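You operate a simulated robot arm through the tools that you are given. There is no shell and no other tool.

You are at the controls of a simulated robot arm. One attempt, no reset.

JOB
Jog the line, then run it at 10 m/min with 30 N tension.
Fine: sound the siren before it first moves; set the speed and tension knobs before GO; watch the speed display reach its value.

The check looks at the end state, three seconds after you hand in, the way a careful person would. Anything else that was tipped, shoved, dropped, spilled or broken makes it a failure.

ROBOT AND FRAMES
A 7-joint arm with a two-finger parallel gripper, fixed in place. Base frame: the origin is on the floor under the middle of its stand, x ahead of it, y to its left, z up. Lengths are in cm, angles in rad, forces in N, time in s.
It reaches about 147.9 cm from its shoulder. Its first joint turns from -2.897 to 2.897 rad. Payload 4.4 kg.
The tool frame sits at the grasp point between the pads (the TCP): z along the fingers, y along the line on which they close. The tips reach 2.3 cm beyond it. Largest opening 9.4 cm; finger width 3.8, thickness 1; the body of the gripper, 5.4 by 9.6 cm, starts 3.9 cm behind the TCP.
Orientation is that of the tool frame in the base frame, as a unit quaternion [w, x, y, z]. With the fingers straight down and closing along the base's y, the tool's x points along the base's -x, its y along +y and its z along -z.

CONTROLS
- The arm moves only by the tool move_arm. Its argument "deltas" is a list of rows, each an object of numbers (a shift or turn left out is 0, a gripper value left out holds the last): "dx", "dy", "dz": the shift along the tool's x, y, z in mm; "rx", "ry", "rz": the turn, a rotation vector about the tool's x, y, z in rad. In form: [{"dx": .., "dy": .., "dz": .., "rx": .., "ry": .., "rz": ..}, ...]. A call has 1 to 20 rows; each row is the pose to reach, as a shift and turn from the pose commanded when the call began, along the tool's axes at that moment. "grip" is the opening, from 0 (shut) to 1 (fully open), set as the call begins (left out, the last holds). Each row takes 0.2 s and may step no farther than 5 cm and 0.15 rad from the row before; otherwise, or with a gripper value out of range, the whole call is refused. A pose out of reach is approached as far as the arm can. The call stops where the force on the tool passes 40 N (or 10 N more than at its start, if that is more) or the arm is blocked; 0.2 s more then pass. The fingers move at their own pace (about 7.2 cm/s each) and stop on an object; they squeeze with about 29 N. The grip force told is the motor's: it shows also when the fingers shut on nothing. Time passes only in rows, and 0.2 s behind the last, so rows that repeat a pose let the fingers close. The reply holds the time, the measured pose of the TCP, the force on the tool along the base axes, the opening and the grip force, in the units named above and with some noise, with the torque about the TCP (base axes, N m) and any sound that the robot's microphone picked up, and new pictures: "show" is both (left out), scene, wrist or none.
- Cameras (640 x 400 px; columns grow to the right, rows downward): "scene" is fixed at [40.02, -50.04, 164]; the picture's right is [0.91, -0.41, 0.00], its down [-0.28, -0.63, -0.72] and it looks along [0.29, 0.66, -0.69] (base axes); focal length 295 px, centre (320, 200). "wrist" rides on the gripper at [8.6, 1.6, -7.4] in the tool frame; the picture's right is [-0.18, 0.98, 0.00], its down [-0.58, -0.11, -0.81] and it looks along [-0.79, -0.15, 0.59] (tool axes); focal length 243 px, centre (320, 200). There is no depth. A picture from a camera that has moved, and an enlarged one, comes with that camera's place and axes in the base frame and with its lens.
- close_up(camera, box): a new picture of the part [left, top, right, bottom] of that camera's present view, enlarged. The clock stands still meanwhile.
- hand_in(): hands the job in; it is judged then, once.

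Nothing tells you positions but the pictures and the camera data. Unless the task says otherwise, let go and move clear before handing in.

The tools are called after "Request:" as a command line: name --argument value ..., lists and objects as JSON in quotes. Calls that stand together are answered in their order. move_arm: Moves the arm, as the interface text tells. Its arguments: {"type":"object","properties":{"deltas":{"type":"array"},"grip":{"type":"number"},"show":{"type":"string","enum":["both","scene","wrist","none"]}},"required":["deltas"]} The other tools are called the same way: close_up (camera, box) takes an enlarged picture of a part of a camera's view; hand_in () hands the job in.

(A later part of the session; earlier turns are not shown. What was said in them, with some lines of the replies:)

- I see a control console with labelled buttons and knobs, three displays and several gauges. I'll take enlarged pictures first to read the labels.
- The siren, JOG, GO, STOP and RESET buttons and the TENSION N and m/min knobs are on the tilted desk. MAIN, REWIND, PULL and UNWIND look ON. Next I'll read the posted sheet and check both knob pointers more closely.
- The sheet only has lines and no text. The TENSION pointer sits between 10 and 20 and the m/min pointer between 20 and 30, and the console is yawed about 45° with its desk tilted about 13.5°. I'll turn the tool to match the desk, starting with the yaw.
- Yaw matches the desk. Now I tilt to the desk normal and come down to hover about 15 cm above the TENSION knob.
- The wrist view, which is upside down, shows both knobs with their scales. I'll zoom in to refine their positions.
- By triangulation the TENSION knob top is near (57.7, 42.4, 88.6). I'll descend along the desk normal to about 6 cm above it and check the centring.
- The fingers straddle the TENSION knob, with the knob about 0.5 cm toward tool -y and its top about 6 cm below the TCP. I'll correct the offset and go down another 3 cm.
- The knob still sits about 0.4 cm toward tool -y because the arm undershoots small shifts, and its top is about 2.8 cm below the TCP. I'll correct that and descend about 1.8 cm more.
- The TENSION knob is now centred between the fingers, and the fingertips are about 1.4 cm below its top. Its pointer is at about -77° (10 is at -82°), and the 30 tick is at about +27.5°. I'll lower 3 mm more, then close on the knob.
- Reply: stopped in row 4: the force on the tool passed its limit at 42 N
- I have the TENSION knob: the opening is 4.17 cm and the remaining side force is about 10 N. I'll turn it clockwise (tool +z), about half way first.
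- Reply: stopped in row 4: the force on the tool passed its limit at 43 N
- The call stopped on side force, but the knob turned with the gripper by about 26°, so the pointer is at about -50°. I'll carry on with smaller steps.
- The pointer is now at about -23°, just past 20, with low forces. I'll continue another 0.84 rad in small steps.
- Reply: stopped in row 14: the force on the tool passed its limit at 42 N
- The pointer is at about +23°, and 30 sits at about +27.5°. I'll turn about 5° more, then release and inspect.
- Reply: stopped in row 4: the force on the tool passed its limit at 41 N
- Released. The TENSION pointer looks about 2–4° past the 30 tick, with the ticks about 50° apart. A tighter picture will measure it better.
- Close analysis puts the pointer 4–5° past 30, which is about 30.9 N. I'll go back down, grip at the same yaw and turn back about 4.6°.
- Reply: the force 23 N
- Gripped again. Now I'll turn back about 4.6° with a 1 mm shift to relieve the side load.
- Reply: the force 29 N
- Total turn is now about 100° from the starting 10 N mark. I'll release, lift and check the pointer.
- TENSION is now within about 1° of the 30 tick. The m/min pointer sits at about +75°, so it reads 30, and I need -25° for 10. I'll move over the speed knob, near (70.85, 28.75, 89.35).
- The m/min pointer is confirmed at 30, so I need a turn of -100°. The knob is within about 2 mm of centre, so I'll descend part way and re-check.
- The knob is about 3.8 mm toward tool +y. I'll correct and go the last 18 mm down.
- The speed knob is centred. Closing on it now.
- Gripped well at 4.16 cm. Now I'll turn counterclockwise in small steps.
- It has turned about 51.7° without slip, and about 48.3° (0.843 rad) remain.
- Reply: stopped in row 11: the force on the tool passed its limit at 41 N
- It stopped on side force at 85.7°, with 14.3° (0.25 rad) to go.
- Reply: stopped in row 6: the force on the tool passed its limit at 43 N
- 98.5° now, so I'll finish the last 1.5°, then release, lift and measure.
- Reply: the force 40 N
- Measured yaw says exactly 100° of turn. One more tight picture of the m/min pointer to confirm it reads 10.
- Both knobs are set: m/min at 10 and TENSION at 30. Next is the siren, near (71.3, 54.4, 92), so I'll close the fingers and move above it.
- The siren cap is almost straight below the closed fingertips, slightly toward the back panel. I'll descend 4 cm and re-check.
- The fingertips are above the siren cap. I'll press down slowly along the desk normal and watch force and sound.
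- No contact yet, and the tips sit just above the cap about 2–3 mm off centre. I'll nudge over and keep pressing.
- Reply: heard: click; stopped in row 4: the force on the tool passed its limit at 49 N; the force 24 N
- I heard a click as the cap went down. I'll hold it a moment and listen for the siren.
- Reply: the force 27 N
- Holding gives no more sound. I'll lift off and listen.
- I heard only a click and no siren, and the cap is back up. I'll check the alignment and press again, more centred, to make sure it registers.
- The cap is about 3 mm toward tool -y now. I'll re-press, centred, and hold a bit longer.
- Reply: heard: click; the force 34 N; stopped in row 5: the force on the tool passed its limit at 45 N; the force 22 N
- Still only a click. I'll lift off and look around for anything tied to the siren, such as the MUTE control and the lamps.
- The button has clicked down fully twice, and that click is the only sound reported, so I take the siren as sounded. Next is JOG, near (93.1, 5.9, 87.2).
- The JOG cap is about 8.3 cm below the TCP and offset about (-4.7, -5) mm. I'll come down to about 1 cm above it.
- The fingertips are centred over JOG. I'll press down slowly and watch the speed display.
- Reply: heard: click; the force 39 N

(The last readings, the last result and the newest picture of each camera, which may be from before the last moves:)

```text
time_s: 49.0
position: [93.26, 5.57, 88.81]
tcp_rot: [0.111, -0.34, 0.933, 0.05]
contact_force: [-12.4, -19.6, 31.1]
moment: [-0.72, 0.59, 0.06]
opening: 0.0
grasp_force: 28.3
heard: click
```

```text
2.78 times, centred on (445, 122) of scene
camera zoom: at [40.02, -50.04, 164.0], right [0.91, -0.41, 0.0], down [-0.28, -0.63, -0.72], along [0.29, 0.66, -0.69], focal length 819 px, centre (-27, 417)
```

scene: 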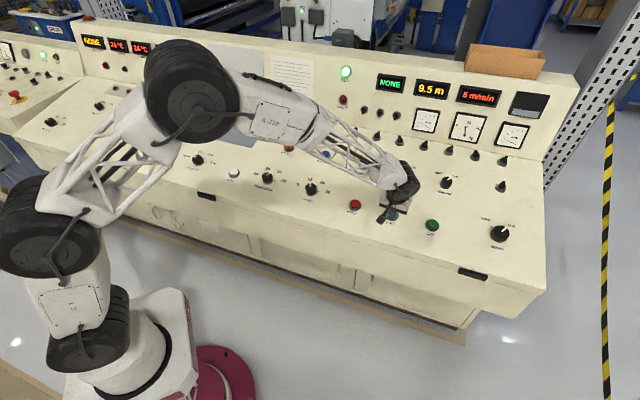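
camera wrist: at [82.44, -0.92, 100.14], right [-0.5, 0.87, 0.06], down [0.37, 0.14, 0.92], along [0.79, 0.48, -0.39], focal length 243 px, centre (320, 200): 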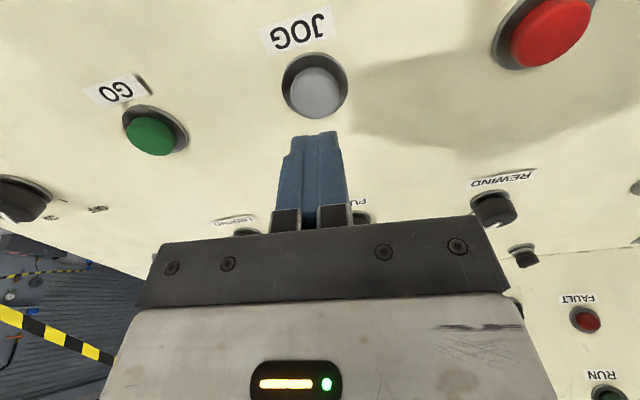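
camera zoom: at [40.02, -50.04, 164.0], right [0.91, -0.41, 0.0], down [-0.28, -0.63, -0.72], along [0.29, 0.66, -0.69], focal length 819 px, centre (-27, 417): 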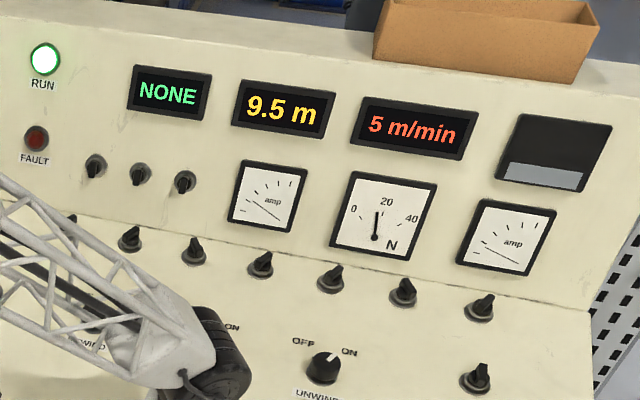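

The line is jogging: RUN is lit, the speed shows 5 m/min and the tension needle is rising. I'll hold a moment longer and then release.

Request:
move_arm --deltas '[{}, {}, {}, {}, {}]' --show "none"

Request:
close_up --camera "scene" --box '[330, 50, 560, 194]'

Request:
move_arm --deltas '[{"dz": -15}, {"dz": -40}, {"dz": -60}, {"dz": -60}]' --show "none"

Request:
close_up --camera "scene" --box '[330, 50, 560, 194]'

Request:
close_up --camera "wrist" --box '[50, 0, 400, 220]'

```text
time_s: 49.9
position: [93.4, 5.45, 88.9]
tcp_rot: [0.111, -0.339, 0.933, 0.048]
contact_force: [-13.2, -6.6, 20.5]
moment: [-0.33, 0.55, -0.02]
opening: 0.0
grasp_force: 29.0
stopped in row 4: the force on the tool passed its limit at 48 N (the readings are from after the stop); the commanded pose is now the measured one
```

```text
2.78 times, centred on (445, 122) of scene
camera zoom: at [40.02, -50.04, 164.0], right [0.91, -0.41, 0.0], down [-0.28, -0.63, -0.72], along [0.29, 0.66, -0.69], focal length 819 px, centre (-27, 417)
```

zoom: 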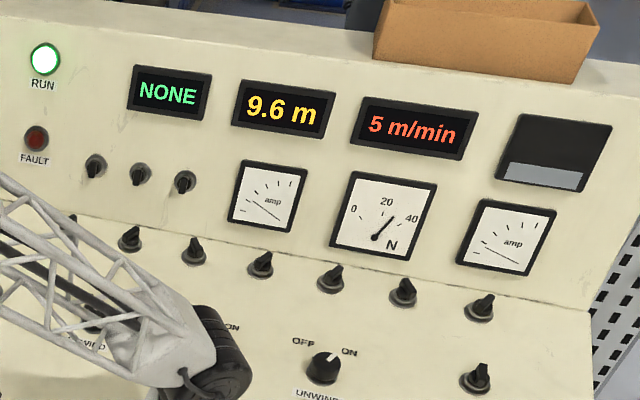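

```text
time_s: 50.9
position: [92.17, 4.66, 94.81]
tcp_rot: [0.11, -0.34, 0.933, 0.05]
contact_force: [0.0, 0.5, -0.3]
moment: [0.03, -0.04, 0.05]
opening: 0.0
grasp_force: 29.0
```

```text
2.78 times, centred on (445, 122) of scene
camera zoom: at [40.02, -50.04, 164.0], right [0.91, -0.41, 0.0], down [-0.28, -0.63, -0.72], along [0.29, 0.66, -0.69], focal length 819 px, centre (-27, 417)
```

zoom: 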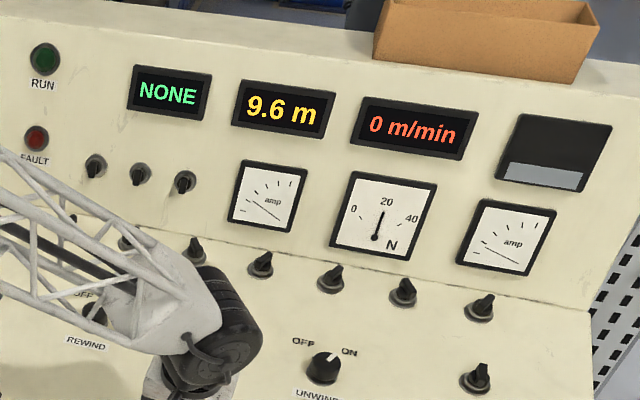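

```text
1.82 times, centred on (225, 110) of wrist
camera zoom: at [83.22, -0.73, 99.9], right [-0.5, 0.87, 0.06], down [0.36, 0.14, 0.92], along [0.79, 0.48, -0.39], focal length 441 px, centre (493, 364)
```

zoom: 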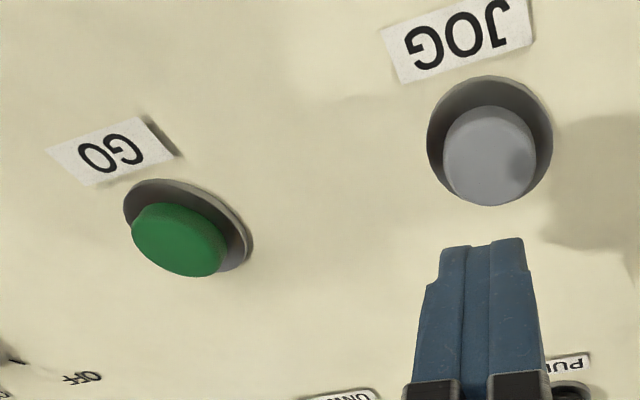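

The jog is done: the counter went from 9.5 to 9.6 m and the line stopped on release. Now I'll move above GO, about 13.8 cm along tool -y.

Request:
move_arm --deltas '[{"dx": -2, "dy": -35}, {"dx": -4, "dy": -70}, {"dx": -6, "dy": -105}, {"dx": -8, "dy": -138}, {"dx": -8, "dy": -138}]' --show "none"

Request:
close_up --camera "wrist" --box '[200, 0, 440, 180]'

Request:
close_up --camera "scene" --box '[370, 160, 490, 250]'

```text
time_s: 52.1
position: [101.61, -5.27, 94.66]
tcp_rot: [0.111, -0.34, 0.933, 0.049]
contact_force: [0.1, -0.3, 0.5]
moment: [0.0, 0.01, -0.02]
opening: 0.01
grasp_force: 29.1
```

```text
2.22 times, centred on (320, 90) of wrist
camera zoom: at [92.71, -10.56, 99.78], right [-0.5, 0.87, 0.06], down [0.36, 0.14, 0.92], along [0.79, 0.48, -0.39], focal length 539 px, centre (320, 444)
```

zoom: 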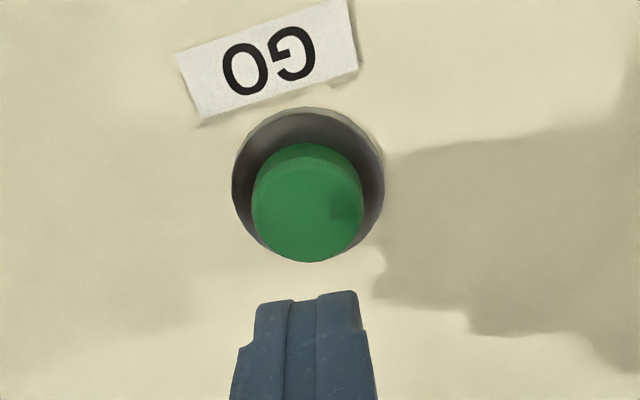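

```text
4.44 times, centred on (430, 205) of scene
camera zoom: at [40.02, -50.04, 164.0], right [0.91, -0.41, 0.0], down [-0.28, -0.63, -0.72], along [0.29, 0.66, -0.69], focal length 1311 px, centre (-169, 178)
```

zoom: 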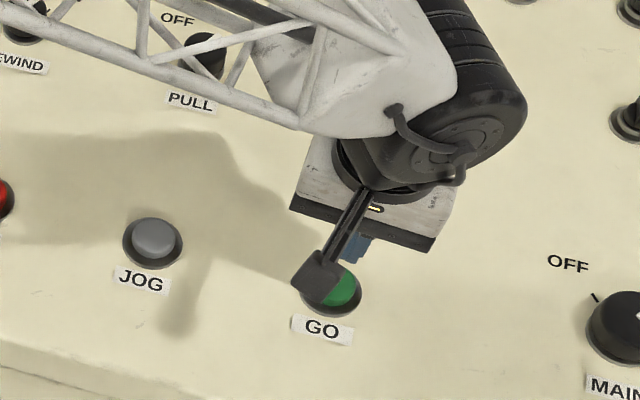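

GO is about 8 cm below the TCP with a small offset of (-2.5, -4.5) mm. I'll come down to about 1.3 cm above it.

Request:
move_arm --deltas '[{"dx": -2.5, "dy": -4.5, "dz": 20}, {"dx": -2.5, "dy": -4.5, "dz": 38}, {"dx": -2.5, "dy": -4.5, "dz": 44}, {"dx": -2.5, "dy": -4.5, "dz": 44}]' --show "none"

Request:
close_up --camera "wrist" --box '[200, 0, 440, 180]'

Request:
close_up --camera "scene" --box '[245, 155, 335, 211]'

```text
time_s: 53.1
position: [102.96, -4.86, 90.39]
tcp_rot: [0.111, -0.34, 0.932, 0.05]
contact_force: [0.0, 0.3, -1.0]
moment: [0.0, -0.01, 0.01]
opening: 0.01
grasp_force: 28.4
```

```text
2.22 times, centred on (320, 90) of wrist
camera zoom: at [93.98, -10.22, 95.53], right [-0.5, 0.87, 0.06], down [0.36, 0.14, 0.92], along [0.79, 0.48, -0.39], focal length 539 px, centre (320, 444)
```

zoom: 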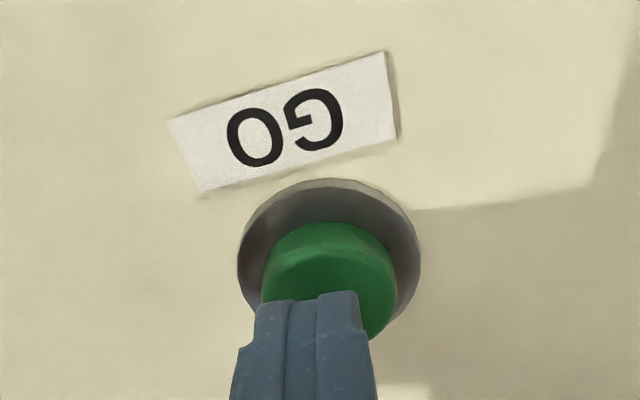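

```text
7.11 times, centred on (290, 183) of scene
camera zoom: at [40.02, -50.04, 164.0], right [0.91, -0.41, 0.0], down [-0.28, -0.63, -0.72], along [0.29, 0.66, -0.69], focal length 2097 px, centre (533, 321)
```

zoom: 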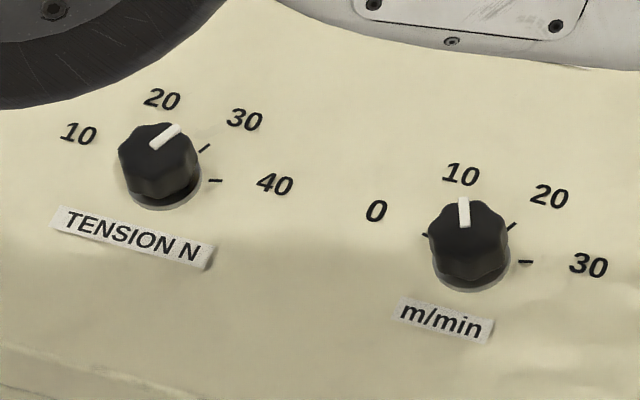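

Both knobs still read 30 N and 10 m/min, and the fingertips are centred over GO. Pressing GO now.

Request:
move_arm --deltas '[{"dz": 6}, {"dz": 10}, {"dz": 13}, {"dz": 15}, {"dz": 17}, {"dz": 19}]' --show "none"

Request:
close_up --camera "scene" --box '[330, 50, 560, 194]'

```text
time_s: 54.5
position: [103.41, -4.57, 89.02]
tcp_rot: [0.114, -0.339, 0.933, 0.049]
contact_force: [-6.3, -4.5, 19.3]
moment: [-0.24, 0.35, -0.04]
opening: 0.03
grasp_force: 28.6
heard: click
stopped in row 6: the force on the tool passed its limit at 46 N (the readings are from after the stop); the commanded pose is now the measured one
```

```text
2.78 times, centred on (445, 122) of scene
camera zoom: at [40.02, -50.04, 164.0], right [0.91, -0.41, 0.0], down [-0.28, -0.63, -0.72], along [0.29, 0.66, -0.69], focal length 819 px, centre (-27, 417)
```

zoom: 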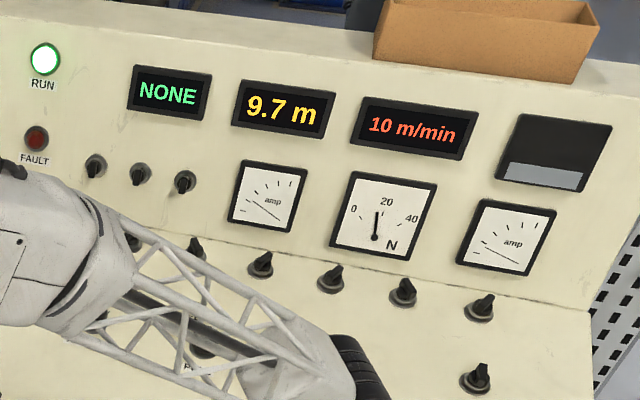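

GO is in: RUN is lit and the display reads 10 m/min. I'll lift off, move clear, and keep watching the speed and tension settle.

Request:
move_arm --deltas '[{"dz": -15}, {"dz": -45}, {"dz": -90}, {"dz": -130}, {"dz": -130}]' --show "scene"

Request:
close_up --camera "scene" --box '[330, 50, 560, 194]'

Request:
move_arm --deltas '[{}, {}, {}, {}, {}, {}, {}, {}, {}, {}]' --show "none"

Request:
close_up --camera "scene" --box '[420, 70, 540, 150]'

```text
time_s: 55.7
position: [100.78, -6.91, 101.58]
tcp_rot: [0.111, -0.34, 0.933, 0.05]
contact_force: [-0.5, -0.1, -0.2]
moment: [-0.02, 0.01, -0.01]
opening: 0.0
grasp_force: 28.6
```

scene: 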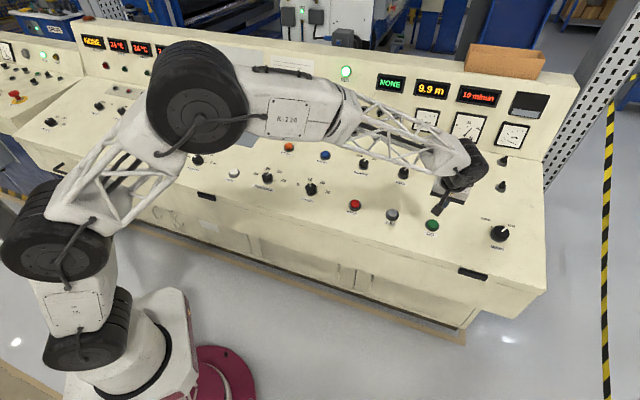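

```text
2.78 times, centred on (445, 122) of scene
camera zoom: at [40.02, -50.04, 164.0], right [0.91, -0.41, 0.0], down [-0.28, -0.63, -0.72], along [0.29, 0.66, -0.69], focal length 819 px, centre (-27, 417)
```

zoom: 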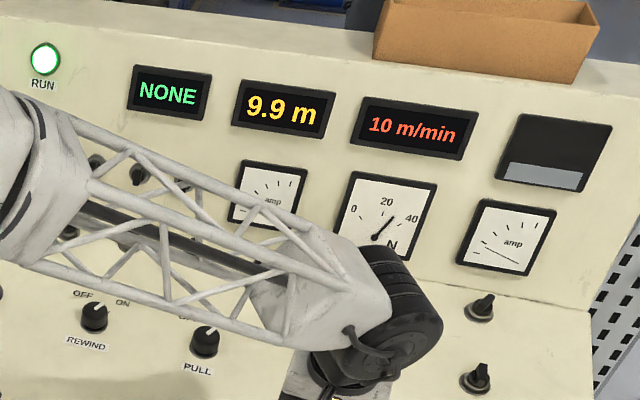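

```text
time_s: 57.9
position: [100.69, -6.81, 101.49]
tcp_rot: [0.112, -0.339, 0.933, 0.05]
contact_force: [0.8, 0.3, 0.3]
moment: [0.02, 0.0, 0.01]
opening: 0.03
grasp_force: 28.8
```

```text
5.00 times, centred on (480, 110) of scene
camera zoom: at [40.02, -50.04, 164.0], right [0.91, -0.41, 0.0], down [-0.28, -0.63, -0.72], along [0.29, 0.66, -0.69], focal length 1475 px, centre (-480, 650)
```

zoom: 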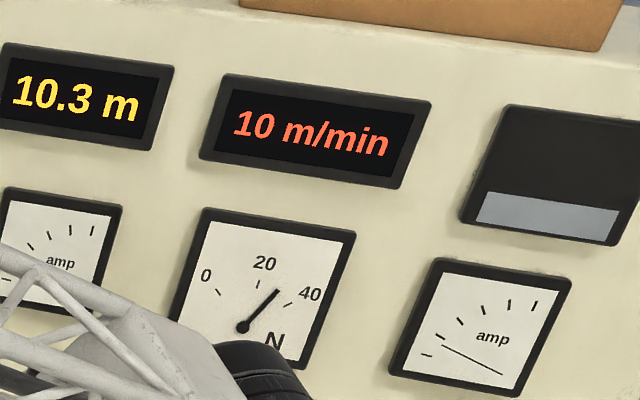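

The display holds 10 m/min, the counter keeps rising, and the tension needle sits midway between 20 and 40, which is 30 N. I'll back the arm farther off the console and do a last check.

Request:
move_arm --deltas '[{"dz": -45}, {"dz": -90}, {"dz": -130, "dx": 30}, {"dz": -160, "dx": 70}, {"dz": -180, "dx": 110}, {"dz": -180, "dx": 110}]' --show "scene"

Request:
close_up --camera "scene" --box '[330, 50, 560, 194]'

Request:
close_up --camera "scene" --box '[340, 140, 540, 265]'

```text
time_s: 59.3
position: [89.53, -17.05, 116.02]
tcp_rot: [0.112, -0.34, 0.933, 0.049]
contact_force: [-0.3, 0.3, -0.1]
moment: [0.02, 0.01, 0.0]
opening: 0.0
grasp_force: 29.1
```

scene: 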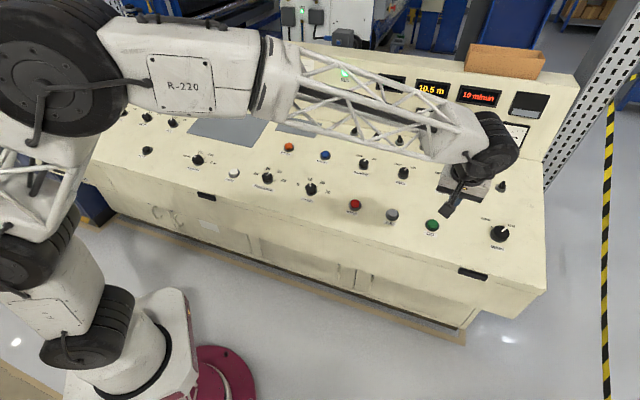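

```text
2.78 times, centred on (445, 122) of scene
camera zoom: at [40.02, -50.04, 164.0], right [0.91, -0.41, 0.0], down [-0.28, -0.63, -0.72], along [0.29, 0.66, -0.69], focal length 819 px, centre (-27, 417)
```

zoom: 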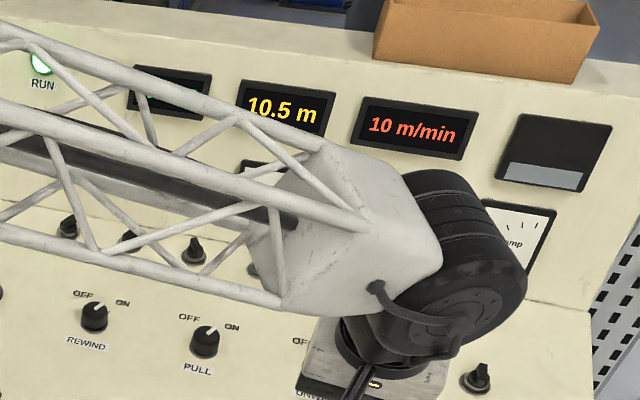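

```text
3.20 times, centred on (440, 202) of scene
camera zoom: at [40.02, -50.04, 164.0], right [0.91, -0.41, 0.0], down [-0.28, -0.63, -0.72], along [0.29, 0.66, -0.69], focal length 944 px, centre (-64, 192)
```

zoom: 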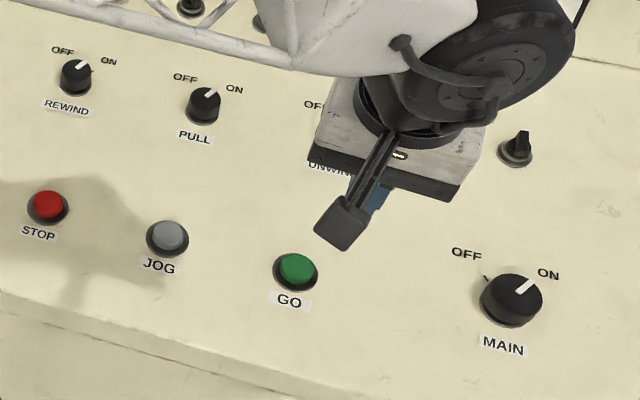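

The line is running at 10 m/min with RUN lit, the tension last read about 30 N, nothing else was disturbed, and the arm is clear of the console. Handing in.

Request:
hand_in

```text
The job is handed in.
```

The line was jogged and is now running at 10 m/min with about 30 N tension. I can't confirm the siren actually sounded. I pressed its button fully twice before anything moved, but the microphone picked up only the button's click each time and never a siren.

- **Knobs:** I set TENSION to 30 and m/min to 10 before pressing anything. Both pointers measured within about 1–2° of their marks.
- **Jog:** I held JOG for about a second. RUN lit, the display showed 5 m/min and the length counter went from 9.5 to 9.6 m. The line stopped when I released the button.
- **Run:** After GO, the speed display reached 10 m/min and was still there at my last look, about five seconds later. The tension needle settled midway between 20 and 40.
- **End state:** MAIN, REWIND and PULL still showed ON at the last look. UNWIND was ON when last in view and I didn't touch it. Nothing was tipped or knocked over, and the arm is clear of the console.
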